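You operate a simulated robot arm through the tools that you are given. There is no shell and no other tool. Be economical: measure what you need, move in short steps, check, and stop when the job is done.

You are at the controls of a simulated two-armed robot. One attempt, no reset.

JOB
Pick up the cartridge that says "coarse" from the top of the drawer cabinet with one hand, pass it to the other hand and put it on the top of the check bench.

The check looks at the end state, three seconds after you hand in, the way a careful person would. Anything else that was tipped, shoved, dropped, spilled or broken makes it a failure.

ROBOT AND FRAMES
Two 7-joint arms with two-finger grippers on one trunk, on a base that drives. Base frame: it is fixed to the floor where the robot stands at the start and does not move with it; the origin is under the middle of the robot, x ahead of it, y to its left, z up. Units: mm, rad, N and s.
The left shoulder is at the start at [60, 123, 945], the right one opposite. With the tool pointing down near the work surface each hand reaches from about 360 to 800 mm from the robot's upright axis, wherever it stands, measured 20 degrees to its own side. Places, roughly: top of the check bench [1000, 3500, 900]. Payload 1.47 kg a hand.
Tool frame (each hand has its own): the origin (TCP) lies between the finger pads and is the grasp point; the fingertips stand 16 mm ahead of it; z points along the fingers, y is the line along which they close. The gripper opens to 87 mm. The gripper's body begins 55 mm behind the TCP.
Orientation is that of the tool frame in the base frame, as a unit quaternion [x, y, z, w]. With the fingers straight down and closing along the base's y, the tool's x points along the base's -x, its y along +y and its z along -z.

CONTROLS
- The arms move only by the tool jog_arm. It takes "left_series", "right_series" or both (then of equal length, played together; a hand with none holds still); each is a list of rows, each an object (a shift or turn left out is 0, a gripper value left out holds the last) with "claw": the finger opening in m, from 0 to 0.087; "offset": the shift along the tool's x, y, z in m, a list of three; "dr": the turn, a rotation vector about the tool's x, y, z in rad, a list of three. In form: [{"claw": claw, "offset": [dx, dy, dz], "dr": [rx, ry, rz]}, ...]. A call has 1 to 8 rows; each row is the pose to reach, as a shift and turn from the pose commanded when the call began, along the tool's axes at that moment. Each row takes 0.2 s and may step no farther than 50 mm and 0.15 rad from the row before; otherwise, or with a gripper value out of range, the whole call is refused. A pose out of reach is approached as far as the arm can. The call stops where the force on the tool passes 40 N (or 10 N more than at its start, if that is more) or the arm is blocked; 0.2 s more then pass. Each finger travels about 153 mm/s and halts on what it meets, pressing with about 28 N; the grip force reading is that of the motor and also rises with nothing between the fingers. The clock runs only during rows and for 0.2 s after the last one: add rows that repeat a pose to give the fingers time. It gives the time, the measured TCP pose, the force on the tool (base axes), the opening and the grip force at its end, in the units of the frame above (readings bear some noise), with the torque about the TCP (base axes, N m) and any sound that the robot's microphone picked up.
- Cameras (640 x 400 px; columns grow to the right, rows downward): "scene" is now at [92.6, -19, 1511.8]; the picture's right is [-0.22, -0.98, 0.00], its down [-0.62, 0.14, -0.77] and it looks along [0.75, -0.17, -0.64] (base axes); focal length 260 px, centre (320, 200). "left" rides on the left gripper at [73, -12, -90] in its tool frame; the picture's right is [0.16, 0.99, 0.00], its down [-0.72, 0.12, -0.68] and it looks along [-0.67, 0.11, 0.73] (tool axes); focal length 247 px, centre (320, 200). "right" rides on the right gripper at [73, 12, -90] in its tool frame; the picture's right is [-0.16, 0.99, 0.00], its down [-0.72, -0.12, -0.68] and it looks along [-0.67, -0.11, 0.73] (tool axes); focal length 247 px, centre (320, 200). There is no depth. A picture from a camera that has moved, and an enlarged one, comes with that camera's place and axes in the base frame and with its lens.
- grab_frame(camera): a new picture of that camera. It takes no simulated time.
- raise_lower(by): slides the trunk up (or, below 0, down) by that many mm; the arms and the scene camera ride with it, the base frame stays. It gives what a move gives, with no picture.
- drive_base(legs): drives the robot by 1 to 6 legs, each [ahead, left, turn to the left] in mm, mm and rad, along the robot's own axes; the way and the turn of a leg run together, so that a leg with both is an arc; at most 1500 mm and 3.142 rad a leg. The arms and the cameras ride along, it lands a little off, and it stops where it bumps. It gives what a move gives.
- aim_head(pan, tilt): turns the head with the scene camera to pan (to the left, within 2.094 rad either way) and tilt (down, from -0.506 to 1.204), counted from straight ahead of the robot. It gives what a move gives.
- zoom(camera, box): a new picture of the part [left, top, right, bottom] of that camera's present view, enlarged. It takes no simulated time.
- hand_in(): hands the job in; it is judged then, once.

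Work in short steps. Places have to be worked out from the pictures, the camera data and where the tool is seen: move nearer, look again, correct. Check each grasp and each placing, and mend what went wrong. You have 120 turns and 92 pictures in all, those below and enlarged ones among them. Open the grippers and draw the arms clear of the work before you hand the job in, unless the task says otherwise; then end with one line.

The tools are called after "Call:" as a command line: name --argument value ..., lists and objects as JSON in quotes. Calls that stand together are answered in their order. jog_arm: Moves the arms, as the interface text tells. Its arguments: {"type":"object","properties":{"left_series":{"type":"array","items":{"type":"object","properties":{"claw":{"type":"number"},"offset":{"type":"array","items":{"type":"number"}},"dr":{"type":"array","items":{"type":"number"}}}}},"right_series":{"type":"array","items":{"type":"object","properties":{"claw":{"type":"number"},"offset":{"type":"array","items":{"type":"number"}},"dr":{"type":"array","items":{"type":"number"}}}}}},"required":[]} The other tools are called the same way: raise_lower (by) slides the trunk up or down; drive_base (legs) drives the base; aim_head (pan, tilt) turns the head that bears the scene camera; grab_frame (camera) takes a picture; zoom (camera, box) takes an enlarged picture of a part of a camera's view; hand_in () hands the job in.

At the start:

```text
time_s: 0.0
left_tcp_pos: [505.4, 76.5, 1128.5]
left_orientation: [0.0, 1.0, -0.001, 0.0]
left_force: [0.2, -0.3, -0.3]
left_torque: [-0.02, 0.0, 0.0]
left_opening: 87.0
left_finger_force: 0.1
right_tcp_pos: [370.7, -280.1, 1202.2]
right_orientation: [0.001, 1.0, -0.001, 0.001]
right_force: [0.3, -0.7, -0.4]
right_torque: [-0.01, 0.01, 0.01]
right_opening: 87.4
right_finger_force: 0.0
trunk travel left (down, up): [-100.0, 130.0]
robot x, y, heading: [-0.3, -1.1, -0.001]
head pan, tilt: [-0.222, 0.689]
```

scene: 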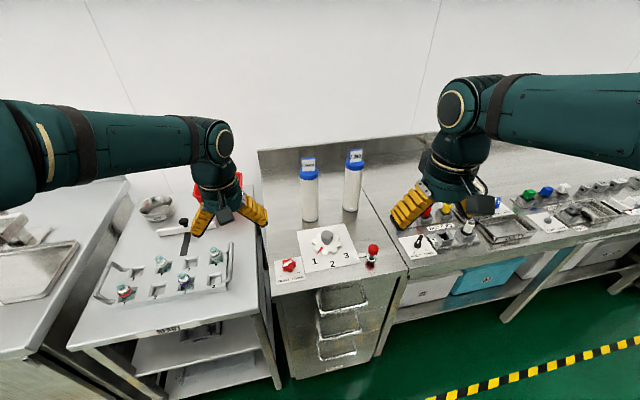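
right: 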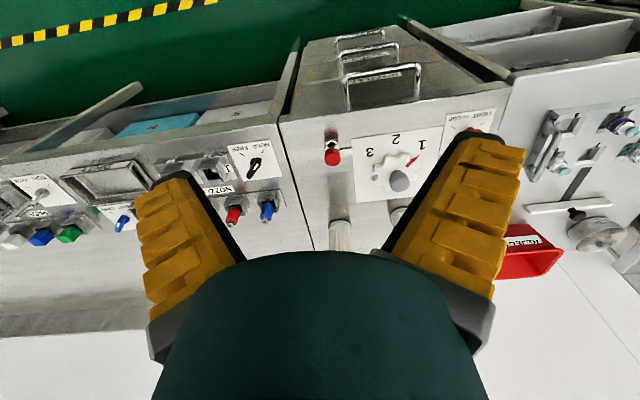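
left: 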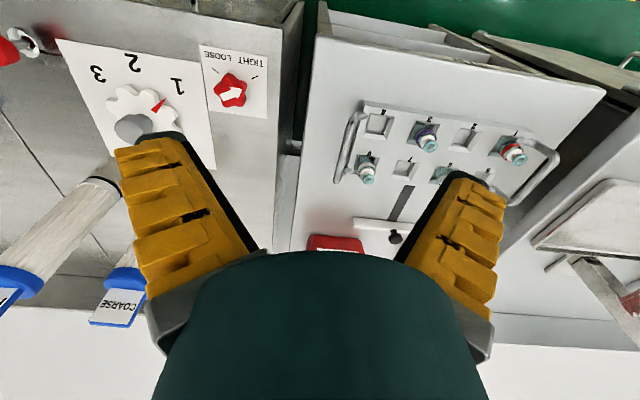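

I'll look closer at the two tall cartridges to read their labels and locate them.

Call:
zoom --camera "scene" --box '[260, 130, 420, 290]'

Call:
zoom --camera "left" --box '[0, 160, 200, 340]'

```text
2.50 times, centred on (340, 210) of scene
camera zoom: at [92.6, -19.0, 1511.8], right [-0.22, -0.98, 0.0], down [-0.62, 0.14, -0.77], along [0.75, -0.17, -0.64], focal length 651 px, centre (270, 175)
```

zoom: 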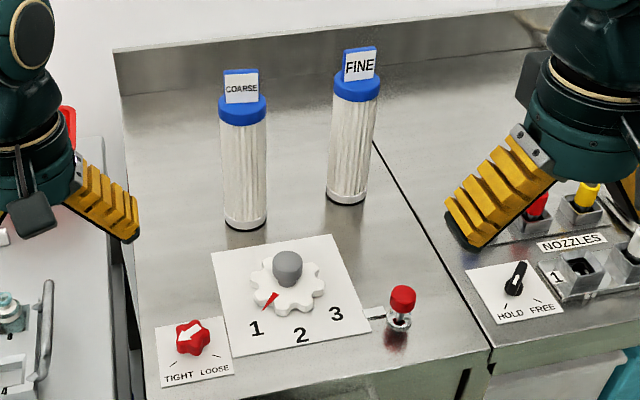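

```text
2.22 times, centred on (100, 250) of left
camera zoom: at [430.9, 64.2, 1217.8], right [-0.16, 0.99, 0.0], down [0.72, 0.12, 0.68], along [0.67, 0.11, -0.73], focal length 549 px, centre (809, 89)
```

zoom: 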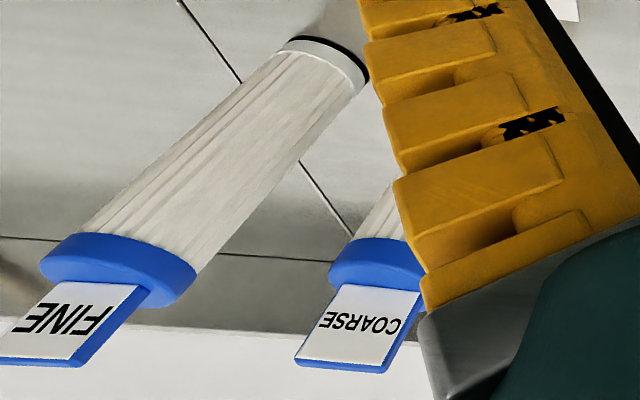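

COARSE is the left-hand cartridge at roughly (750, -133), its cap near z≈1055. I'll look toward the check bench to see the route before picking.

Call:
aim_head --pan 1.2 --tilt 0.35

Call:
grab_frame --camera "scene"

```text
time_s: 1.6
left_tcp_pos: [505.4, 74.9, 1129.7]
left_orientation: [0.0, 1.0, 0.001, 0.0]
left_force: [-0.8, -0.4, 0.1]
left_torque: [-0.02, 0.0, -0.04]
left_opening: 87.1
left_finger_force: 0.0
right_tcp_pos: [371.8, -280.1, 1202.7]
right_orientation: [0.001, 1.0, -0.002, 0.0]
right_force: [0.3, -0.4, 0.0]
right_torque: [0.0, 0.02, 0.04]
right_opening: 87.0
right_finger_force: 0.0
trunk travel left (down, up): [-100.0, 130.0]
robot x, y, heading: [0.9, -1.5, -0.0]
head pan, tilt: [1.201, 0.351]
```

```text
86 pictures are left
camera scene: at [43.0, 86.5, 1542.4], right [0.93, -0.36, 0.0], down [-0.12, -0.32, -0.94], along [0.34, 0.88, -0.34], focal length 260 px, centre (320, 200)
```

scene: 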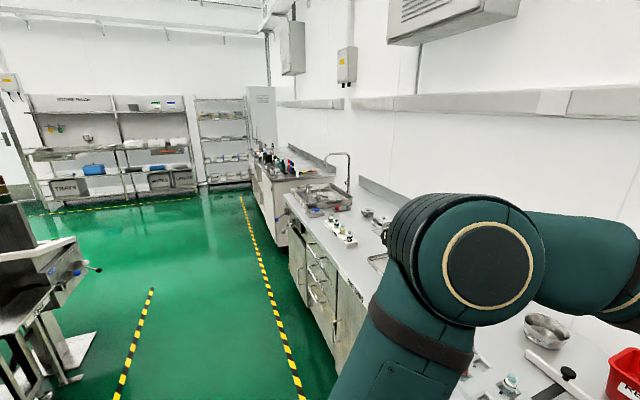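

The check bench projects to about (295, 156) in this picture; I'll zoom in there.

Call:
zoom --camera "scene" --box '[230, 110, 390, 260]'

```text
2.67 times, centred on (310, 185) of scene
camera zoom: at [43.0, 86.5, 1542.4], right [0.93, -0.36, 0.0], down [-0.12, -0.32, -0.94], along [0.34, 0.88, -0.34], focal length 694 px, centre (347, 240)
```

zoom: 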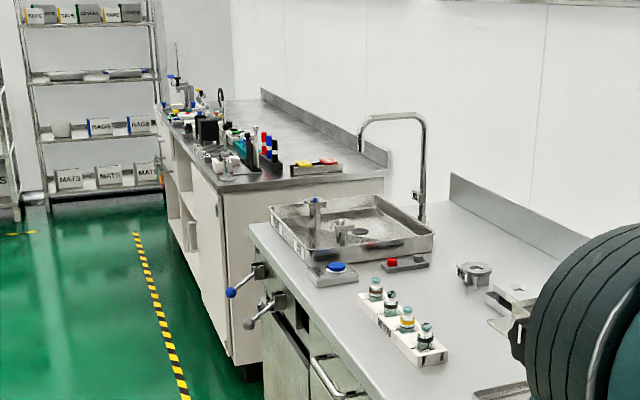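

The check bench is the far counter, with objects along its front. I'll shift the robot a little left and ahead for the right hand's reach and look at the cartridges again for a second baseline.

Call:
drive_base --legs '[[0, 80, 0], [50, 0, 0]]'

Call:
aim_head --pan -0.3 --tilt 0.65

Call:
zoom --camera "scene" --box '[220, 100, 420, 260]'

Call:
grab_frame --camera "right"

```text
time_s: 3.5
left_tcp_pos: [556.5, 157.2, 1127.5]
left_orientation: [-0.001, 1.0, -0.001, -0.001]
left_force: [1.1, -0.3, -0.4]
left_torque: [0.01, 0.05, 0.01]
left_opening: 86.7
left_finger_force: 0.0
right_tcp_pos: [422.6, -199.3, 1201.2]
right_orientation: [0.0, 1.0, -0.002, 0.0]
right_force: [1.1, -0.4, -0.1]
right_torque: [-0.03, 0.05, 0.0]
right_opening: 87.0
right_finger_force: 0.1
trunk travel left (down, up): [-100.0, 130.0]
robot x, y, heading: [48.9, 81.1, 0.005]
head pan, tilt: [1.201, 0.351]
```

```text
time_s: 5.0
left_tcp_pos: [554.4, 156.4, 1128.8]
left_orientation: [-0.001, 1.0, 0.0, 0.001]
left_force: [0.4, 0.8, 0.4]
left_torque: [0.0, 0.04, -0.03]
left_opening: 87.0
left_finger_force: 0.1
right_tcp_pos: [419.9, -199.6, 1202.2]
right_orientation: [0.0, 1.0, -0.001, 0.001]
right_force: [-0.5, -0.4, -0.6]
right_torque: [-0.01, -0.02, 0.02]
right_opening: 87.0
right_finger_force: 0.0
trunk travel left (down, up): [-100.0, 130.0]
robot x, y, heading: [50.4, 81.9, 0.002]
head pan, tilt: [-0.3, 0.649]
```

```text
2.50 times, centred on (320, 180) of scene
camera zoom: at [141.3, 54.8, 1515.3], right [-0.29, -0.96, 0.0], down [-0.58, 0.18, -0.8], along [0.76, -0.23, -0.6], focal length 651 px, centre (320, 250)
```

zoom: 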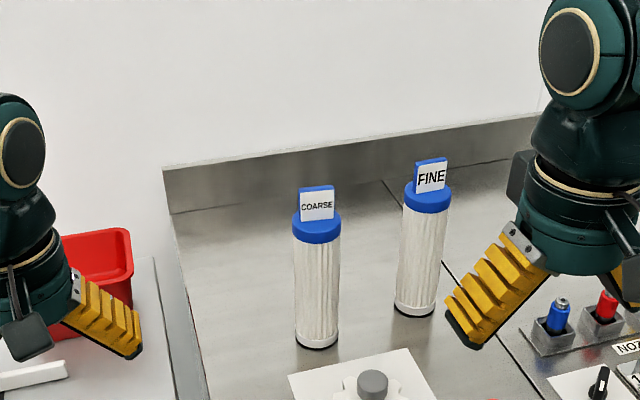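

```text
83 pictures are left
camera right: at [348.1, -186.3, 1290.7], right [0.16, 0.99, 0.0], down [0.72, -0.12, 0.68], along [0.67, -0.11, -0.73], focal length 247 px, centre (320, 200)
```

right: 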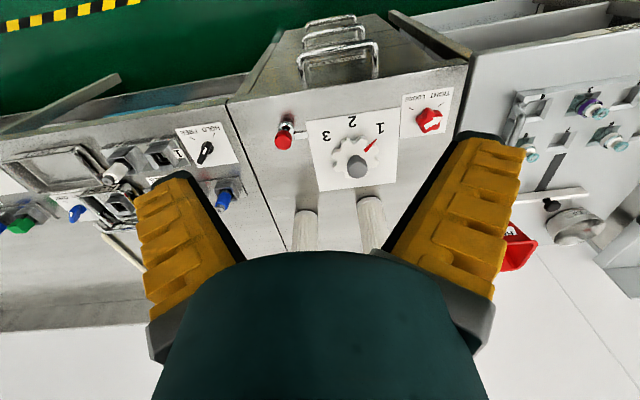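

The base and cap rays agree on roughly (765, -136), cap near z≈1045. I'll start yawing the right hand 90° so the fingers close along x (across the thin tab), creeping forward while staying high.

Call:
jog_arm --right_series '[{"offset": [-0.02, 0.005, 0], "dr": [0, 0, 0.15]}, {"offset": [-0.04, 0.01, 0], "dr": [0, 0, 0.3]}, {"offset": [-0.06, 0.015, 0], "dr": [0, 0, 0.45]}, {"offset": [-0.08, 0.02, 0], "dr": [0, 0, 0.6]}, {"offset": [-0.1, 0.025, 0], "dr": [0, 0, 0.75]}, {"offset": [-0.12, 0.03, 0], "dr": [0, 0, 0.9]}, {"offset": [-0.14, 0.035, 0], "dr": [0, 0, 1.05]}, {"offset": [-0.16, 0.04, 0], "dr": [0, 0, 1.2]}]'

```text
time_s: 6.8
left_tcp_pos: [555.0, 157.6, 1129.3]
left_orientation: [-0.002, 1.0, 0.0, 0.0]
left_force: [-0.3, -0.3, -0.1]
left_torque: [-0.01, -0.05, 0.0]
left_opening: 86.9
left_finger_force: 0.0
right_tcp_pos: [579.0, -158.8, 1202.3]
right_orientation: [0.565, 0.825, -0.001, 0.001]
right_force: [-1.1, 0.0, -0.1]
right_torque: [0.01, 0.02, 0.0]
right_opening: 86.8
right_finger_force: 0.1
trunk travel left (down, up): [-100.0, 130.0]
robot x, y, heading: [47.3, 80.1, -0.0]
head pan, tilt: [-0.3, 0.649]
```

Yaw works. Finishing the yaw and moving over toward x≈720 at the same height, then looking.

Call:
jog_arm --right_series '[{"offset": [-0.007, 0.035, 0], "dr": [0, 0, 0.12]}, {"offset": [-0.015, 0.07, 0], "dr": [0, 0, 0.24]}, {"offset": [-0.022, 0.105, 0], "dr": [0, 0, 0.37]}, {"offset": [-0.0296, 0.1397, 0], "dr": [0, 0, 0.37]}]'

Call:
grab_frame --camera "right"

Call:
zoom --camera "scene" --box '[220, 100, 420, 260]'

```text
time_s: 7.8
left_tcp_pos: [555.5, 157.0, 1127.7]
left_orientation: [-0.001, 1.0, 0.0, -0.001]
left_force: [-0.1, -0.4, 0.2]
left_torque: [-0.01, 0.04, -0.02]
left_opening: 87.2
left_finger_force: 0.0
right_tcp_pos: [725.5, -134.7, 1201.6]
right_orientation: [0.707, 0.707, -0.001, 0.0]
right_force: [-0.5, -0.1, -0.1]
right_torque: [-0.01, 0.01, -0.03]
right_opening: 87.0
right_finger_force: 0.0
trunk travel left (down, up): [-100.0, 130.0]
robot x, y, heading: [49.0, 84.1, 0.01]
head pan, tilt: [-0.3, 0.649]
```

```text
82 pictures are left
camera right: at [736.4, -60.7, 1290.3], right [0.99, -0.16, 0.0], down [-0.12, -0.72, 0.68], along [-0.11, -0.67, -0.73], focal length 247 px, centre (320, 200)
```

right: 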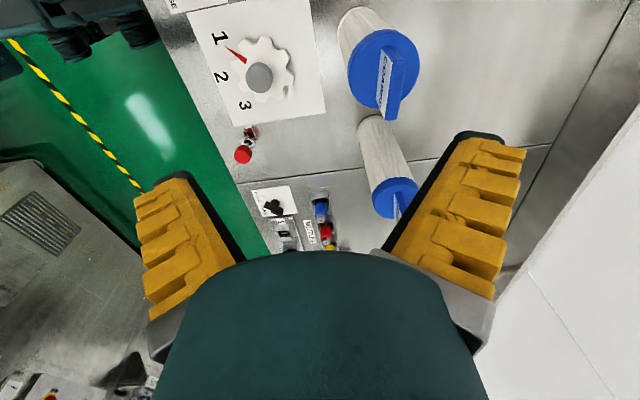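

```text
2.50 times, centred on (320, 180) of scene
camera zoom: at [143.1, 55.1, 1515.1], right [-0.29, -0.96, 0.0], down [-0.58, 0.18, -0.8], along [0.76, -0.23, -0.61], focal length 651 px, centre (320, 250)
```

zoom: 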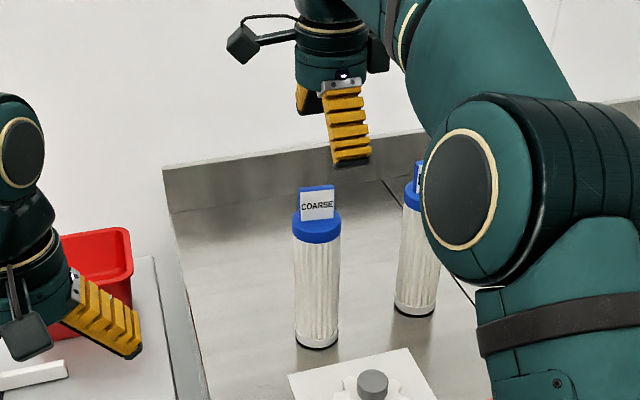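

The hand view is good: COARSE's cap lies up-image of the TCP. I'll zoom in on it to measure the tab.

Call:
zoom --camera "right" --box '[320, 0, 460, 140]'

```text
2.86 times, centred on (390, 70) of right
camera zoom: at [736.4, -60.7, 1290.3], right [0.99, -0.16, 0.0], down [-0.12, -0.72, 0.68], along [-0.11, -0.67, -0.73], focal length 706 px, centre (120, 571)
```

zoom: 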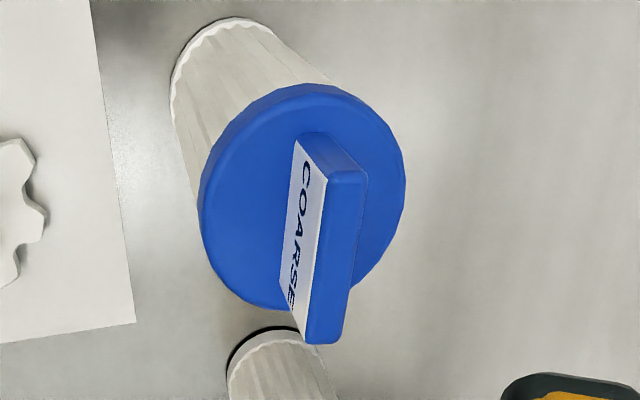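

Cap top is near (782, -133, 1050), and the tab on it is centred there, rotated about -0.13 rad with its top near z≈1103. I'll align above it at z≈1150.

Call:
jog_arm --right_series '[{"offset": [0.001, 0.03, 0.0], "dr": [0, 0, 0.07]}, {"offset": [0.002, 0.0565, 0.02], "dr": [0, 0, 0.13]}, {"offset": [0.002, 0.0565, 0.05], "dr": [0, 0, 0.13]}]'

Call:
grab_frame --camera "right"

Call:
zoom --camera "scene" --box '[250, 100, 390, 240]'

```text
time_s: 8.7
left_tcp_pos: [555.6, 157.1, 1127.8]
left_orientation: [-0.001, 1.0, 0.0, -0.001]
left_force: [1.1, -0.4, -0.1]
left_torque: [0.03, 0.02, -0.01]
left_opening: 87.1
left_finger_force: 0.1
right_tcp_pos: [768.5, -135.0, 1148.7]
right_orientation: [0.752, 0.66, -0.001, -0.002]
right_force: [0.4, 0.2, 0.0]
right_torque: [-0.01, 0.06, 0.02]
right_opening: 87.1
right_finger_force: 0.0
right hand out of reach, approached as far as the arm can: row 1, 2, 3
trunk travel left (down, up): [-100.0, 130.0]
robot x, y, heading: [50.4, 79.5, 0.002]
head pan, tilt: [-0.3, 0.649]
```

```text
79 pictures are left
camera right: at [790.5, -62.9, 1237.4], right [0.96, -0.28, 0.0], down [-0.21, -0.7, 0.68], along [-0.19, -0.65, -0.73], focal length 247 px, centre (320, 200)
```

right: 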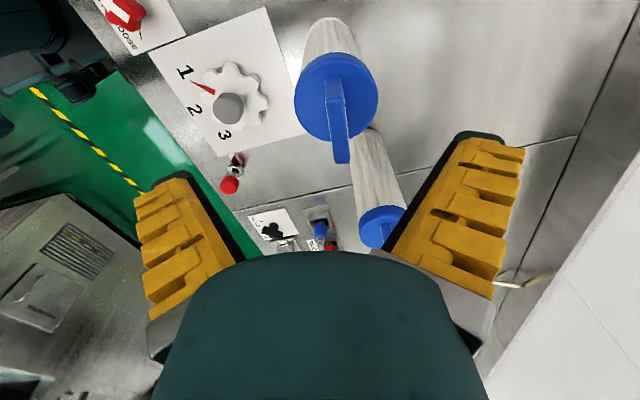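

```text
2.86 times, centred on (320, 170) of scene
camera zoom: at [144.5, 54.8, 1515.0], right [-0.29, -0.96, 0.0], down [-0.58, 0.18, -0.8], along [0.76, -0.23, -0.61], focal length 744 px, centre (320, 286)
```

zoom: 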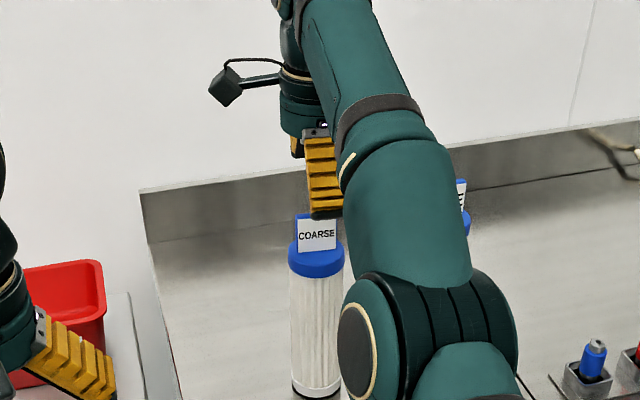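

The arm is at its reach limit about 10 mm short. I'll drive the base ahead 45 mm (fingertips are above the tab), then re-measure.

Call:
drive_base --legs '[[45, 0, 0]]'

Call:
zoom --camera "right" --box '[230, 0, 430, 200]'

```text
time_s: 9.6
left_tcp_pos: [600.2, 156.5, 1128.7]
left_orientation: [0.0, 1.0, 0.001, 0.0]
left_force: [-0.4, 0.1, -0.6]
left_torque: [0.03, 0.04, 0.03]
left_opening: 87.3
left_finger_force: 0.1
right_tcp_pos: [812.3, -136.6, 1150.9]
right_orientation: [0.752, 0.66, -0.002, 0.0]
right_force: [0.0, 0.1, -0.1]
right_torque: [0.0, 0.0, -0.01]
right_opening: 87.2
right_finger_force: 0.0
trunk travel left (down, up): [-100.0, 130.0]
robot x, y, heading: [98.0, 79.1, 0.002]
head pan, tilt: [-0.3, 0.649]
```

```text
2.00 times, centred on (330, 100) of right
camera zoom: at [833.7, -63.4, 1237.8], right [0.96, -0.28, 0.0], down [-0.21, -0.7, 0.68], along [-0.2, -0.65, -0.73], focal length 494 px, centre (300, 400)
```

zoom: 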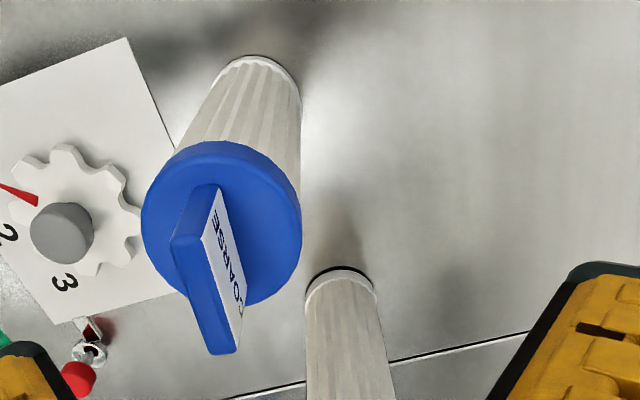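

Two-view triangulation gives cap top (782, -131, 1054) and tab top (782, -132, 1103). Moving back over it at the same height and checking the reading.

Call:
jog_arm --right_series '[{"offset": [0.0006, -0.0307, 0]}, {"offset": [0.0006, -0.0307, 0]}]'

Call:
grab_frame --camera "right"

```text
time_s: 10.2
left_tcp_pos: [597.9, 156.5, 1128.6]
left_orientation: [-0.001, 1.0, 0.0, 0.0]
left_force: [-0.1, 0.4, -0.3]
left_torque: [0.01, -0.02, -0.02]
left_opening: 87.1
left_finger_force: 0.1
right_tcp_pos: [806.1, -134.3, 1160.5]
right_orientation: [0.751, 0.66, -0.002, 0.0]
right_force: [0.5, 0.3, -0.2]
right_torque: [0.02, 0.04, 0.02]
right_opening: 87.0
right_finger_force: 0.1
right hand out of reach, approached as far as the arm can: row 1, 2
trunk travel left (down, up): [-100.0, 130.0]
robot x, y, heading: [90.7, 82.1, 0.001]
head pan, tilt: [-0.3, 0.649]
```

```text
76 pictures are left
camera right: at [828.0, -61.6, 1249.3], right [0.96, -0.28, 0.0], down [-0.21, -0.7, 0.68], along [-0.19, -0.65, -0.73], focal length 247 px, centre (320, 200)
```

right: 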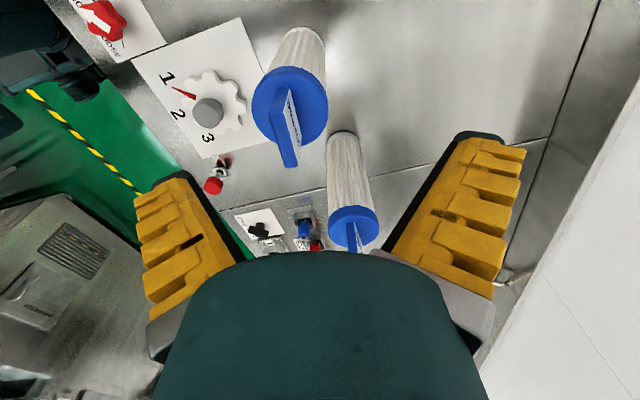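

The limit looks like vertical reach (wrist far above the shoulder). I'll raise the trunk 110 mm so the hand works lower relative to the shoulder.

Call:
raise_lower --by 110

Call:
jog_arm --right_series '[{"offset": [0, 0, 0.03]}, {"offset": [0, 0, 0.06]}, {"offset": [0, -0.01, 0.09]}, {"offset": [0, -0.01, 0.09]}]'

```text
time_s: 11.6
left_tcp_pos: [598.2, 157.7, 1237.8]
left_orientation: [-0.001, 1.0, 0.0, 0.001]
left_force: [-0.4, -0.3, -0.3]
left_torque: [0.0, -0.05, 0.03]
left_opening: 86.9
left_finger_force: 0.2
right_tcp_pos: [806.6, -133.2, 1270.2]
right_orientation: [0.752, 0.66, -0.002, 0.0]
right_force: [0.2, -0.3, -0.5]
right_torque: [-0.05, 0.01, -0.03]
right_opening: 87.2
right_finger_force: 0.0
trunk travel left (down, up): [-210.0, 20.0]
robot x, y, heading: [95.1, 80.4, -0.005]
head pan, tilt: [-0.3, 0.649]
```

```text
time_s: 12.6
left_tcp_pos: [597.6, 155.7, 1239.0]
left_orientation: [0.0, 1.0, 0.001, 0.001]
left_force: [0.2, -0.8, -0.7]
left_torque: [0.01, -0.03, 0.02]
left_opening: 86.8
left_finger_force: 0.1
right_tcp_pos: [831.6, -134.4, 1190.0]
right_orientation: [0.751, 0.66, -0.001, 0.0]
right_force: [-0.2, -0.6, -0.3]
right_torque: [-0.03, -0.03, 0.0]
right_opening: 86.9
right_finger_force: 0.2
right hand out of reach, approached as far as the arm can: row 1, 2, 3, 4
trunk travel left (down, up): [-210.0, 20.0]
robot x, y, heading: [90.9, 84.6, 0.004]
head pan, tilt: [-0.3, 0.649]
```

Now shifting back in x (tool -y) by 50 mm and seeing where the hand lands.

Call:
jog_arm --right_series '[{"offset": [0, -0.03, 0]}, {"offset": [0, -0.05, 0]}, {"offset": [0, -0.05, 0]}]'

```text
time_s: 13.4
left_tcp_pos: [598.1, 156.2, 1238.7]
left_orientation: [0.0, 1.0, -0.001, 0.0]
left_force: [0.1, 0.3, 0.8]
left_torque: [0.0, 0.01, 0.03]
left_opening: 87.1
left_finger_force: 0.0
right_tcp_pos: [829.5, -127.6, 1201.7]
right_orientation: [0.751, 0.66, -0.003, -0.001]
right_force: [0.0, -0.5, 0.5]
right_torque: [-0.02, -0.01, 0.0]
right_opening: 87.1
right_finger_force: 0.0
right hand out of reach, approached as far as the arm can: row 1, 2, 3
trunk travel left (down, up): [-210.0, 20.0]
robot x, y, heading: [91.6, 85.4, 0.002]
head pan, tilt: [-0.3, 0.649]
```

The hand slides instead of backing up, so a joint limit (probably wrist yaw) is involved. I'll unwind the yaw a bit and check whether motion frees up.

Call:
jog_arm --right_series '[{"dr": [0, 0, -0.15]}, {"dr": [0, 0, -0.3]}, {"dr": [0, 0, -0.45]}, {"dr": [0, 0, -0.6]}, {"dr": [0, 0, -0.75]}, {"dr": [0, 0, -0.75]}]'

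```text
time_s: 14.8
left_tcp_pos: [598.0, 157.2, 1238.8]
left_orientation: [0.0, 1.0, 0.001, 0.0]
left_force: [0.7, 0.6, 0.0]
left_torque: [-0.02, 0.02, -0.02]
left_opening: 87.1
left_finger_force: 0.0
right_tcp_pos: [829.2, -129.9, 1201.1]
right_orientation: [0.457, 0.89, -0.003, -0.001]
right_force: [0.5, 0.6, 0.1]
right_torque: [0.01, 0.0, 0.0]
right_opening: 87.1
right_finger_force: 0.1
trunk travel left (down, up): [-210.0, 20.0]
robot x, y, heading: [90.1, 81.3, -0.003]
head pan, tilt: [-0.3, 0.649]
```

The yaw limit was the cause. I'll use the opposite yaw (equivalent grip, ≈ -1.44 rad total), rotating in two calls while backing off a bit at this safe height.

Call:
jog_arm --right_series '[{"offset": [0.006, -0.008, 0], "dr": [0, 0, -0.15]}, {"offset": [0.012, -0.016, 0], "dr": [0, 0, -0.3]}, {"offset": [0.018, -0.024, 0], "dr": [0, 0, -0.45]}, {"offset": [0.024, -0.032, 0], "dr": [0, 0, -0.6]}, {"offset": [0.03, -0.04, 0], "dr": [0, 0, -0.75]}, {"offset": [0.036, -0.048, 0], "dr": [0, 0, -0.9]}, {"offset": [0.042, -0.056, 0], "dr": [0, 0, -1.05]}, {"offset": [0.0466, -0.065, 0], "dr": [0, 0, -1.2]}]'

Call:
jog_arm --right_series '[{"dr": [0, 0, -0.15]}, {"dr": [0, 0, -0.3]}, {"dr": [0, 0, -0.45]}, {"dr": [0, 0, -0.6]}, {"dr": [0, 0, -0.75]}, {"dr": [0, 0, -0.9]}, {"dr": [0, 0, -1.05]}, {"dr": [0, 0, -1.19]}]'

Call:
grab_frame --camera "right"

Call:
grab_frame --camera "scene"

```text
time_s: 16.6
left_tcp_pos: [598.3, 156.5, 1239.0]
left_orientation: [0.001, 1.0, 0.0, 0.0]
left_force: [-0.1, -0.1, -0.4]
left_torque: [0.0, 0.01, 0.0]
left_opening: 87.1
left_finger_force: 0.1
right_tcp_pos: [822.4, -131.6, 1224.1]
right_orientation: [-0.126, 0.992, 0.0, -0.002]
right_force: [0.2, 0.3, 0.0]
right_torque: [0.01, 0.01, 0.0]
right_opening: 86.9
right_finger_force: 0.0
right hand out of reach, approached as far as the arm can: row 1, 2, 3, 4, 5, 6, 7, 8
trunk travel left (down, up): [-210.0, 20.0]
robot x, y, heading: [89.5, 82.1, -0.001]
head pan, tilt: [-0.3, 0.649]
```

```text
time_s: 18.4
left_tcp_pos: [599.1, 157.1, 1237.6]
left_orientation: [0.0, 1.0, 0.0, 0.0]
left_force: [0.7, 0.5, -0.6]
left_torque: [-0.04, -0.01, 0.0]
left_opening: 87.0
left_finger_force: 0.0
right_tcp_pos: [824.6, -133.0, 1226.0]
right_orientation: [-0.66, 0.751, 0.001, 0.0]
right_force: [0.3, 0.0, 0.2]
right_torque: [-0.05, -0.01, -0.04]
right_opening: 87.1
right_finger_force: 0.1
trunk travel left (down, up): [-210.0, 20.0]
robot x, y, heading: [94.7, 84.4, 0.002]
head pan, tilt: [-0.3, 0.649]
```

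```text
75 pictures are left
camera right: at [804.3, -201.8, 1314.3], right [-0.96, 0.28, 0.0], down [0.21, 0.7, 0.68], along [0.19, 0.65, -0.73], focal length 247 px, centre (320, 200)
```

right: 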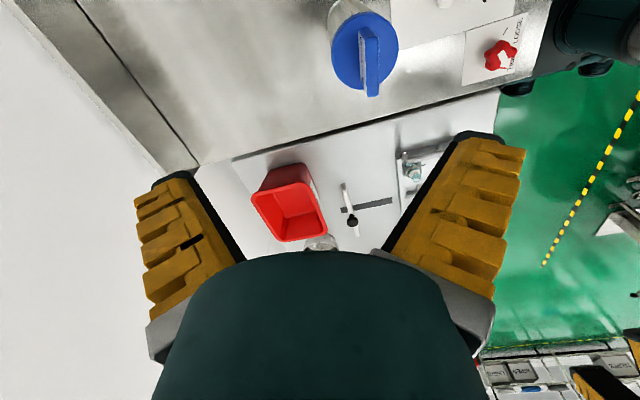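

```text
74 pictures are left
camera scene: at [185.7, 54.8, 1625.3], right [-0.3, -0.96, 0.0], down [-0.58, 0.18, -0.8], along [0.76, -0.24, -0.6], focal length 260 px, centre (320, 200)
```

scene: 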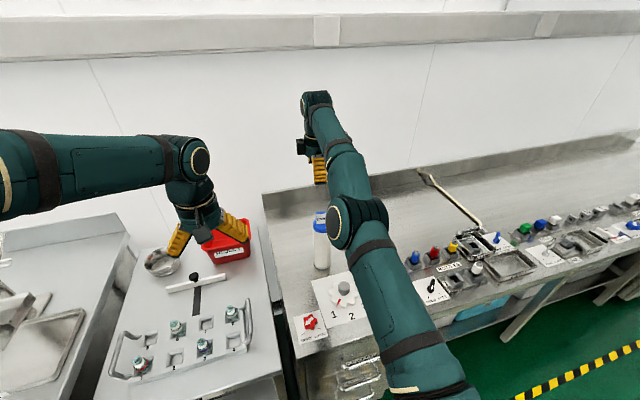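

The arm is stretched nearly straight. I'll command inward plus downward to get it bending again.

Call:
jog_arm --right_series '[{"offset": [0, 0.03, 0.03]}, {"offset": [0, 0.06, 0.05]}, {"offset": [0, 0.1, 0.07]}, {"offset": [0, 0.14, 0.07]}, {"offset": [0, 0.14, 0.07]}]'

```text
time_s: 19.6
left_tcp_pos: [598.3, 156.8, 1238.7]
left_orientation: [0.0, 1.0, 0.0, 0.0]
left_force: [-0.2, 0.3, -0.1]
left_torque: [-0.01, 0.01, 0.01]
left_opening: 87.0
left_finger_force: 0.0
right_tcp_pos: [832.2, -121.7, 1190.9]
right_orientation: [-0.66, 0.752, 0.0, -0.001]
right_force: [-0.3, 0.1, 0.2]
right_torque: [-0.01, -0.01, 0.01]
right_opening: 86.9
right_finger_force: 0.0
right hand out of reach, approached as far as the arm can: row 1, 2, 3, 4, 5
trunk travel left (down, up): [-210.0, 20.0]
robot x, y, heading: [89.4, 79.1, 0.004]
head pan, tilt: [-0.3, 0.649]
```

Readings all lie on a ~697 mm sphere about the shoulder: the straight-arm singularity. I'll try a large tangential move (up, slightly inward), which should flex the elbow.

Call:
jog_arm --right_series '[{"offset": [0, 0.02, -0.04]}, {"offset": [0, 0.04, -0.08]}, {"offset": [0, 0.06, -0.12]}, {"offset": [0, 0.09, -0.16]}, {"offset": [0, 0.12, -0.18]}, {"offset": [0, 0.16, -0.18]}, {"offset": [0, 0.2, -0.18]}, {"offset": [0, 0.2, -0.18]}]'

```text
time_s: 21.4
left_tcp_pos: [601.9, 152.5, 1237.3]
left_orientation: [0.001, 1.0, 0.001, -0.001]
left_force: [0.9, 0.1, -0.6]
left_torque: [-0.01, 0.05, -0.01]
left_opening: 87.2
left_finger_force: 0.0
right_tcp_pos: [633.8, -96.3, 1371.1]
right_orientation: [-0.657, 0.754, 0.0, 0.001]
right_force: [-1.6, 0.2, -2.2]
right_torque: [0.02, 0.02, 0.04]
right_opening: 86.8
right_finger_force: 0.0
right hand out of reach, approached as far as the arm can: row 1, 2, 3, 4, 5, 6
trunk travel left (down, up): [-210.0, 20.0]
robot x, y, heading: [94.2, 80.3, -0.004]
head pan, tilt: [-0.3, 0.649]
```

Freed. Now descend inside the reach sphere, then extend to hover over the tab at (782, -132, 1160).

Call:
jog_arm --right_series '[{"offset": [0.002, 0, 0.045]}, {"offset": [0.004, 0, 0.09]}, {"offset": [0.006, 0, 0.135]}, {"offset": [0.008, 0, 0.175]}, {"offset": [0.01, -0.02, 0.211]}, {"offset": [0.012, -0.065, 0.211]}, {"offset": [0.014, -0.11, 0.211]}, {"offset": [0.016, -0.151, 0.211]}]'

Call:
grab_frame --camera "right"

```text
time_s: 23.2
left_tcp_pos: [599.0, 156.9, 1237.7]
left_orientation: [0.0, 1.0, 0.0, 0.0]
left_force: [-0.9, 0.0, 0.1]
left_torque: [0.02, 0.0, -0.01]
left_opening: 86.9
left_finger_force: 0.1
right_tcp_pos: [778.7, -127.1, 1156.1]
right_orientation: [-0.659, 0.752, 0.001, -0.003]
right_force: [-0.5, -0.2, -0.4]
right_torque: [0.0, 0.07, 0.03]
right_opening: 87.0
right_finger_force: 0.0
trunk travel left (down, up): [-210.0, 20.0]
robot x, y, heading: [94.3, 77.0, -0.007]
head pan, tilt: [-0.3, 0.649]
```

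```text
73 pictures are left
camera right: at [758.1, -196.4, 1243.6], right [-0.96, 0.29, 0.0], down [0.21, 0.7, 0.68], along [0.19, 0.65, -0.73], focal length 247 px, centre (320, 200)
```

right: 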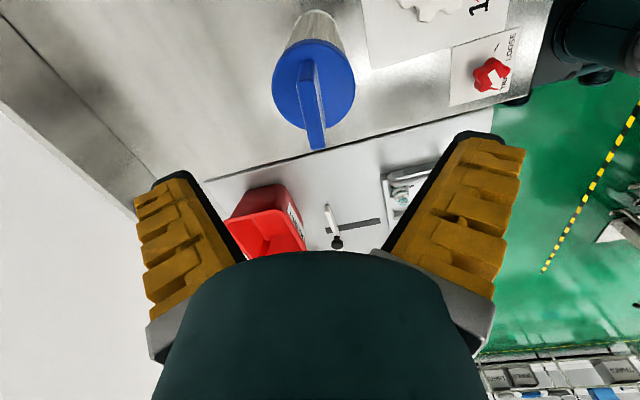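

In reach now. Zoom for a precise tab measurement.

Call:
zoom --camera "right" --box '[250, 20, 390, 160]'

```text
2.86 times, centred on (320, 90) of right
camera zoom: at [758.1, -196.4, 1243.6], right [-0.96, 0.29, 0.0], down [0.21, 0.7, 0.68], along [0.19, 0.65, -0.73], focal length 706 px, centre (320, 514)
```

zoom: 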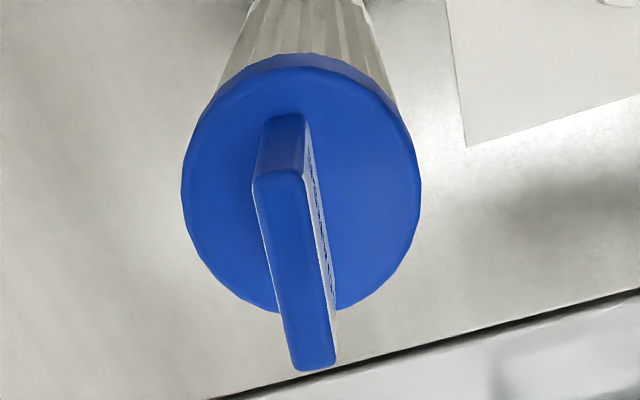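

Tab centre is about (+1.5, -11) mm from the TCP and aligned with the fingers. Shift and descend to z≈1080 without closing yet.

Call:
jog_arm --right_series '[{"offset": [0.0107, -0.003, 0.0]}, {"offset": [0.0107, -0.003, 0.03]}, {"offset": [0.0107, -0.003, 0.055]}, {"offset": [0.0107, -0.003, 0.076]}, {"offset": [0.0107, -0.003, 0.076]}]'

Call:
grab_frame --camera "right"

Call:
zoom --camera "scene" --box '[240, 120, 400, 280]'

```text
time_s: 24.4
left_tcp_pos: [598.0, 156.7, 1238.7]
left_orientation: [0.0, 1.0, 0.0, 0.001]
left_force: [-0.1, 0.6, 0.1]
left_torque: [-0.01, 0.01, -0.03]
left_opening: 86.8
left_finger_force: 0.1
right_tcp_pos: [778.1, -138.1, 1083.7]
right_orientation: [-0.659, 0.752, 0.0, -0.001]
right_force: [-0.7, -0.5, -0.5]
right_torque: [-0.01, 0.04, 0.01]
right_opening: 87.2
right_finger_force: 0.0
trunk travel left (down, up): [-210.0, 20.0]
robot x, y, heading: [91.4, 79.5, 0.0]
head pan, tilt: [-0.3, 0.649]
```

```text
71 pictures are left
camera right: at [757.3, -207.3, 1171.5], right [-0.96, 0.29, 0.0], down [0.21, 0.7, 0.68], along [0.19, 0.65, -0.73], focal length 247 px, centre (320, 200)
```

right: 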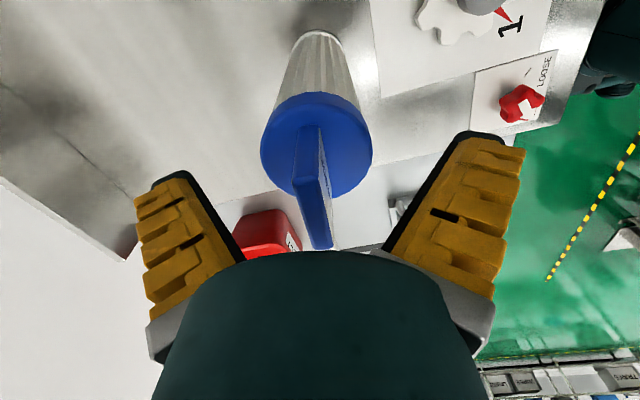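

```text
2.50 times, centred on (320, 200) of scene
camera zoom: at [184.9, 54.9, 1625.4], right [-0.3, -0.96, 0.0], down [-0.58, 0.18, -0.8], along [0.76, -0.24, -0.6], focal length 651 px, centre (320, 200)
```

zoom: 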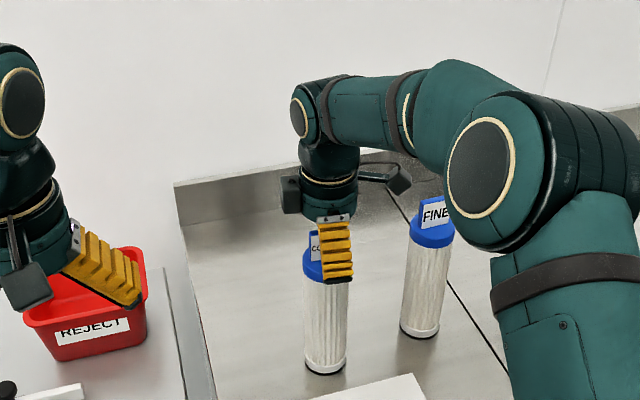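

The tab sits centrally between the fingers. Closing the right gripper on it.

Call:
jog_arm --right_series '[{"claw": 0.05}, {"claw": 0.03}, {"claw": 0.02}, {"claw": 0.012}, {"claw": 0.0}, {"claw": 0.0}, {"claw": 0.0}]'

Call:
grab_frame --camera "right"

```text
time_s: 26.0
left_tcp_pos: [597.7, 155.8, 1238.4]
left_orientation: [-0.001, 1.0, 0.0, 0.0]
left_force: [-0.4, 1.2, -0.2]
left_torque: [0.0, 0.02, 0.03]
left_opening: 87.0
left_finger_force: 0.1
right_tcp_pos: [778.3, -138.2, 1084.6]
right_orientation: [-0.659, 0.752, -0.001, -0.001]
right_force: [2.0, -1.0, 9.2]
right_torque: [-0.17, -0.03, 0.02]
right_opening: 5.9
right_finger_force: 27.9
trunk travel left (down, up): [-210.0, 20.0]
robot x, y, heading: [90.9, 79.9, 0.0]
head pan, tilt: [-0.3, 0.649]
```

```text
69 pictures are left
camera right: at [757.2, -207.4, 1172.7], right [-0.96, 0.29, 0.0], down [0.21, 0.7, 0.68], along [0.2, 0.65, -0.73], focal length 247 px, centre (320, 200)
```

right: 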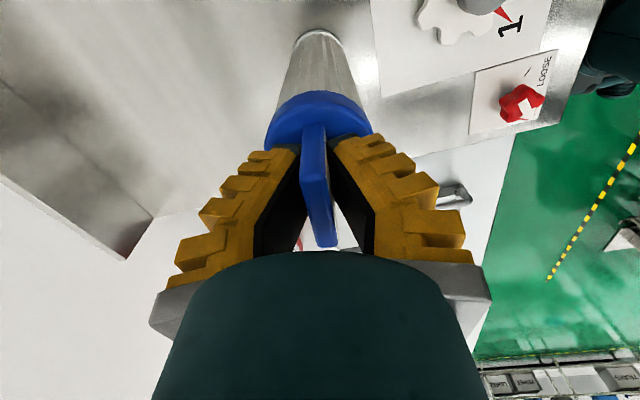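

Gripped (opening 5.9 mm, 28 N). Lift gently and watch the force.

Call:
jog_arm --right_series '[{"offset": [0, 0, -0.01]}, {"offset": [0, 0, -0.025]}, {"offset": [0, 0, -0.04]}, {"offset": [0, 0, -0.04]}]'

Call:
grab_frame --camera "right"

Call:
zoom --camera "scene" --box '[240, 120, 400, 280]'

```text
time_s: 27.0
left_tcp_pos: [598.6, 156.1, 1237.1]
left_orientation: [0.0, 1.0, 0.0, -0.001]
left_force: [-0.7, 0.1, -0.4]
left_torque: [-0.01, 0.02, 0.03]
left_opening: 86.9
left_finger_force: 0.1
right_tcp_pos: [778.0, -137.5, 1123.4]
right_orientation: [-0.66, 0.752, 0.001, -0.002]
right_force: [0.2, 0.3, -2.5]
right_torque: [-0.01, 0.04, -0.02]
right_opening: 6.3
right_finger_force: 28.0
trunk travel left (down, up): [-210.0, 20.0]
robot x, y, heading: [97.3, 77.2, -0.0]
head pan, tilt: [-0.3, 0.649]
```

```text
68 pictures are left
camera right: at [757.6, -206.7, 1212.5], right [-0.96, 0.29, 0.0], down [0.21, 0.7, 0.68], along [0.19, 0.65, -0.73], focal length 247 px, centre (320, 200)
```

right: 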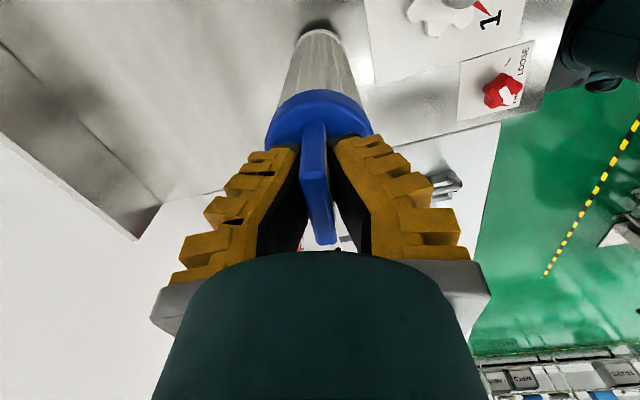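

```text
2.50 times, centred on (320, 200) of scene
camera zoom: at [185.6, 54.7, 1625.3], right [-0.3, -0.96, 0.0], down [-0.58, 0.18, -0.8], along [0.76, -0.24, -0.6], focal length 651 px, centre (320, 200)
```

zoom: 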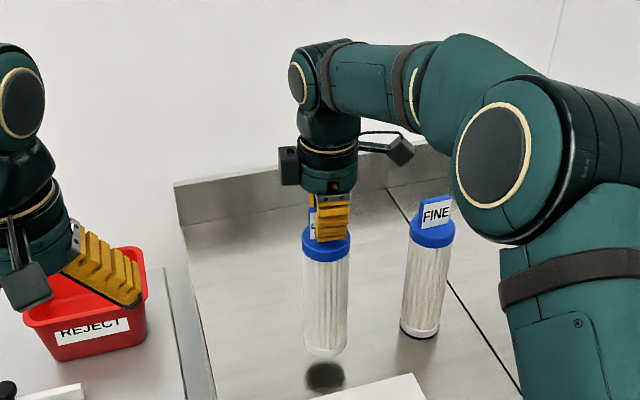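

The cartridge is lifted straight (≈2.3 N load). Lift another 70 mm, then back the base away from the cabinet into free space.

Call:
jog_arm --right_series '[{"offset": [0, 0, -0.025]}, {"offset": [0, 0, -0.05]}, {"offset": [0, 0, -0.07]}, {"offset": [0, 0, -0.07]}]'

Call:
drive_base --legs '[[-150, 0, 0], [-150, 0, 0]]'

Call:
grab_frame --camera "scene"

```text
time_s: 28.0
left_tcp_pos: [599.1, 156.8, 1238.0]
left_orientation: [0.0, 1.0, 0.0, 0.0]
left_force: [-0.3, -0.4, 0.2]
left_torque: [-0.03, -0.05, -0.02]
left_opening: 87.0
left_finger_force: 0.1
right_tcp_pos: [776.5, -137.0, 1194.2]
right_orientation: [-0.66, 0.751, 0.0, -0.001]
right_force: [-0.3, 0.1, -2.8]
right_torque: [0.03, 0.0, 0.02]
right_opening: 6.0
right_finger_force: 28.1
trunk travel left (down, up): [-210.0, 20.0]
robot x, y, heading: [93.6, 78.7, 0.003]
head pan, tilt: [-0.3, 0.649]
```

```text
time_s: 30.3
left_tcp_pos: [294.5, 156.5, 1238.7]
left_orientation: [-0.001, 1.0, -0.001, 0.0]
left_force: [0.2, -1.1, 0.2]
left_torque: [-0.01, -0.03, 0.04]
left_opening: 87.1
left_finger_force: 0.1
right_tcp_pos: [471.8, -137.5, 1195.2]
right_orientation: [-0.66, 0.752, -0.001, 0.0]
right_force: [-0.9, -0.3, -2.5]
right_torque: [-0.01, 0.0, 0.01]
right_opening: 5.8
right_finger_force: 28.0
trunk travel left (down, up): [-210.0, 20.0]
robot x, y, heading: [-209.1, 77.2, 0.004]
head pan, tilt: [-0.3, 0.649]
```

```text
66 pictures are left
camera scene: at [-118.3, 54.3, 1625.4], right [-0.29, -0.96, 0.0], down [-0.58, 0.18, -0.8], along [0.76, -0.23, -0.6], focal length 260 px, centre (320, 200)
```

scene: 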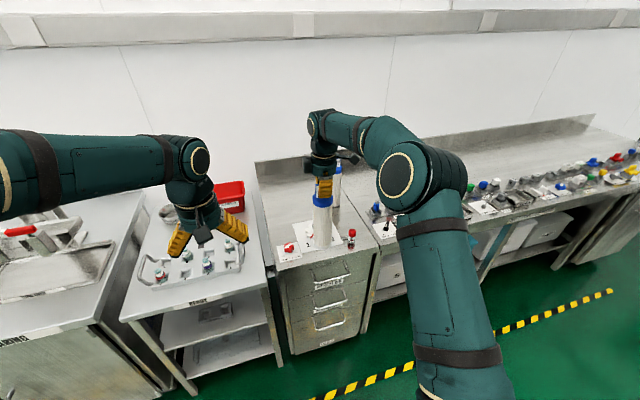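

Backed off with the cartridge hanging straight. Next I'll move the left hand aside/down and pitch it to 30° below horizontal, ready to grip the body.

Call:
jog_arm --left_series '[{"offset": [0.013, 0.019, 0.0216], "dr": [0, -0.131, 0]}, {"offset": [0.026, 0.038, 0.043], "dr": [0, -0.262, 0]}, {"offset": [0.039, 0.056, 0.065], "dr": [0, -0.393, 0]}, {"offset": [0.052, 0.075, 0.0865], "dr": [0, -0.524, 0]}, {"offset": [0.065, 0.094, 0.108], "dr": [0, -0.655, 0]}, {"offset": [0.077, 0.112, 0.13], "dr": [0, -0.785, 0]}, {"offset": [0.09, 0.131, 0.151], "dr": [0, -0.916, 0]}, {"offset": [0.103, 0.15, 0.173], "dr": [0, -1.047, 0]}]'

Call:
jog_arm --left_series '[{"dr": [0.108, 0, 0.0625]}, {"dr": [0.217, 0, 0.125]}, {"dr": [0.325, 0, 0.1875]}, {"dr": [0.433, 0, 0.25]}, {"dr": [0.433, 0, 0.25]}]'

Call:
grab_frame --camera "left"

```text
time_s: 32.3
left_tcp_pos: [264.8, 163.3, 1040.7]
left_orientation: [0.325, 0.821, 0.035, 0.467]
left_force: [-0.9, 0.7, 0.6]
left_torque: [-0.01, 0.0, 0.02]
left_opening: 86.9
left_finger_force: 0.1
left hand out of reach, approached as far as the arm can: row 6, 7, 8
right_tcp_pos: [470.4, -135.9, 1194.5]
right_orientation: [-0.66, 0.752, 0.0, -0.001]
right_force: [-0.5, -0.3, -1.9]
right_torque: [-0.03, 0.0, 0.01]
right_opening: 6.0
right_finger_force: 28.3
trunk travel left (down, up): [-210.0, 20.0]
robot x, y, heading: [-210.0, 81.8, 0.006]
head pan, tilt: [-0.3, 0.649]
stopped in row 8 (left hand): the arm was blocked; the commanded pose is now the measured one
```

```text
time_s: 33.5
left_tcp_pos: [263.4, 163.9, 1041.4]
left_orientation: [0.518, 0.762, -0.086, 0.379]
left_force: [0.6, 0.0, 0.3]
left_torque: [-0.02, 0.01, 0.0]
left_opening: 87.0
left_finger_force: 0.1
right_tcp_pos: [472.6, -136.6, 1194.3]
right_orientation: [-0.659, 0.752, 0.0, -0.001]
right_force: [1.2, 0.0, -2.7]
right_torque: [0.0, -0.01, -0.02]
right_opening: 6.2
right_finger_force: 27.6
trunk travel left (down, up): [-210.0, 20.0]
robot x, y, heading: [-211.0, 84.0, 0.004]
head pan, tilt: [-0.3, 0.649]
```

```text
65 pictures are left
camera left: at [196.2, 257.9, 1051.7], right [0.82, 0.56, 0.15], down [-0.11, -0.12, 0.99], along [0.57, -0.82, -0.04], focal length 247 px, centre (320, 200)
```

left: 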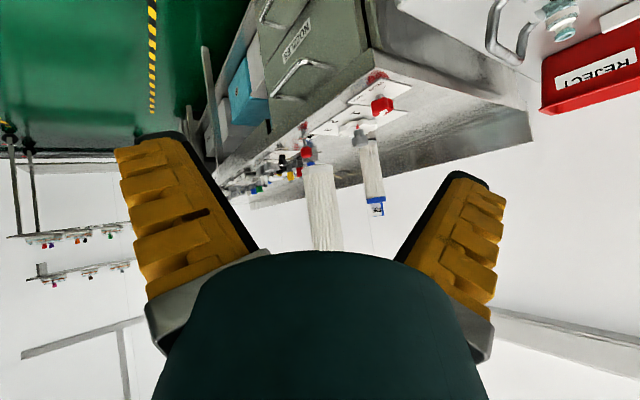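

The left arm hit a joint limit and ended rolled by ~15°. I'll correct it to a level closing axis, pointing forward-right at 45° heading and 35° down, and move it a little outward.

Call:
jog_arm --left_series '[{"offset": [-0.008, 0.014, 0.001], "dr": [-0.019, -0.05, -0.13]}, {"offset": [-0.016, 0.027, 0.001], "dr": [-0.038, -0.1, -0.26]}, {"offset": [-0.024, 0.041, 0.002], "dr": [-0.057, -0.155, -0.395]}, {"offset": [-0.024, 0.041, 0.002], "dr": [-0.057, -0.155, -0.395]}]'

Call:
aim_head --pan 0.0 --tilt 0.8

Call:
grab_frame --camera "scene"

```text
time_s: 34.5
left_tcp_pos: [304.1, 162.0, 1065.9]
left_orientation: [0.338, 0.82, -0.175, 0.427]
left_force: [1.0, -0.2, 0.1]
left_torque: [-0.02, 0.0, -0.01]
left_opening: 86.8
left_finger_force: 0.1
right_tcp_pos: [472.0, -138.7, 1194.9]
right_orientation: [-0.659, 0.752, 0.001, -0.001]
right_force: [0.3, -0.4, -2.6]
right_torque: [0.01, 0.03, 0.02]
right_opening: 6.0
right_finger_force: 27.8
trunk travel left (down, up): [-210.0, 20.0]
robot x, y, heading: [-209.7, 78.2, -0.003]
head pan, tilt: [-0.3, 0.649]
```

```text
time_s: 35.3
left_tcp_pos: [305.3, 162.2, 1065.9]
left_orientation: [0.339, 0.819, -0.176, 0.428]
left_force: [0.3, -0.4, -0.3]
left_torque: [0.04, -0.02, -0.01]
left_opening: 87.0
left_finger_force: 0.2
right_tcp_pos: [471.9, -138.0, 1195.3]
right_orientation: [-0.659, 0.752, 0.0, -0.001]
right_force: [0.1, 0.1, -2.6]
right_torque: [0.0, 0.0, -0.04]
right_opening: 6.1
right_finger_force: 28.1
trunk travel left (down, up): [-210.0, 20.0]
robot x, y, heading: [-204.5, 77.6, 0.001]
head pan, tilt: [0.0, 0.799]
```

```text
64 pictures are left
camera scene: at [-119.1, 79.8, 1612.7], right [0.0, -1.0, 0.0], down [-0.72, 0.0, -0.7], along [0.7, 0.0, -0.72], focal length 260 px, centre (320, 200)
```

scene: 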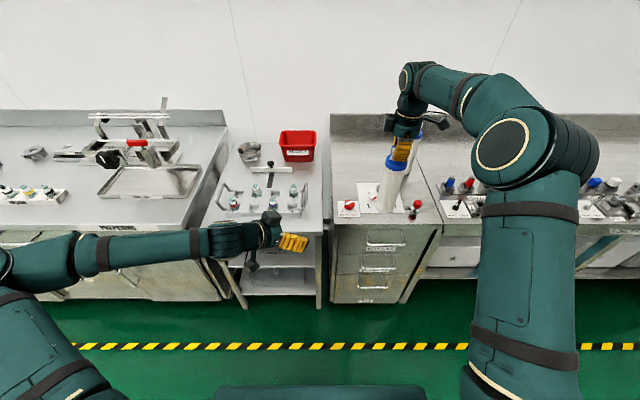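

Left hand is level and correctly posed. Bring the right hand with the cartridge toward the middle, to about (400, 20).

Call:
jog_arm --right_series '[{"offset": [-0.03, 0.018, 0]}, {"offset": [-0.06, 0.037, 0]}, {"offset": [-0.09, 0.055, 0]}, {"offset": [-0.12, 0.074, 0]}, {"offset": [-0.147, 0.092, 0]}, {"offset": [-0.147, 0.092, 0]}]'

Call:
grab_frame --camera "left"

Call:
zoom --camera "scene" --box '[220, 60, 460, 300]'

```text
time_s: 36.7
left_tcp_pos: [304.8, 161.5, 1066.2]
left_orientation: [0.339, 0.82, -0.176, 0.427]
left_force: [-0.3, 0.3, -0.4]
left_torque: [0.01, 0.01, 0.04]
left_opening: 87.1
left_finger_force: 0.1
right_tcp_pos: [397.0, 21.1, 1194.3]
right_orientation: [-0.659, 0.752, 0.001, -0.001]
right_force: [0.1, -0.8, -2.8]
right_torque: [0.02, 0.0, 0.08]
right_opening: 6.1
right_finger_force: 28.1
trunk travel left (down, up): [-210.0, 20.0]
robot x, y, heading: [-209.1, 82.7, 0.001]
head pan, tilt: [0.0, 0.799]
```

```text
63 pictures are left
camera left: at [213.5, 234.7, 1057.5], right [0.63, 0.76, -0.13], down [-0.02, 0.18, 0.98], along [0.77, -0.62, 0.13], focal length 247 px, centre (320, 200)
```

left: 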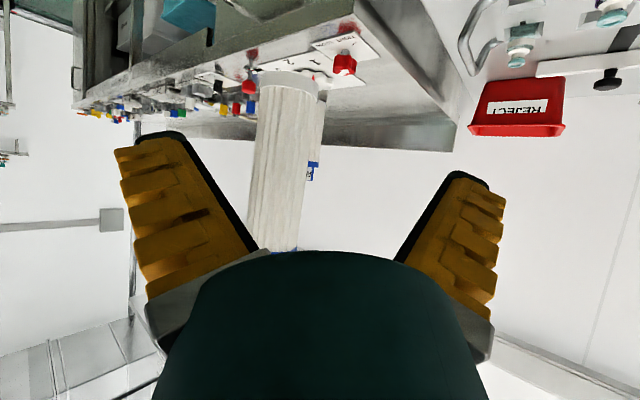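

```text
1.67 times, centred on (340, 180) of scene
camera zoom: at [-118.8, 79.3, 1612.7], right [0.0, -1.0, 0.0], down [-0.72, 0.0, -0.7], along [0.7, 0.0, -0.72], focal length 434 px, centre (287, 233)
```

zoom: 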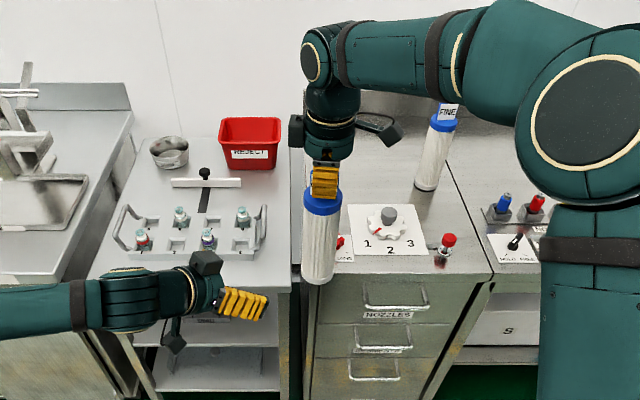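

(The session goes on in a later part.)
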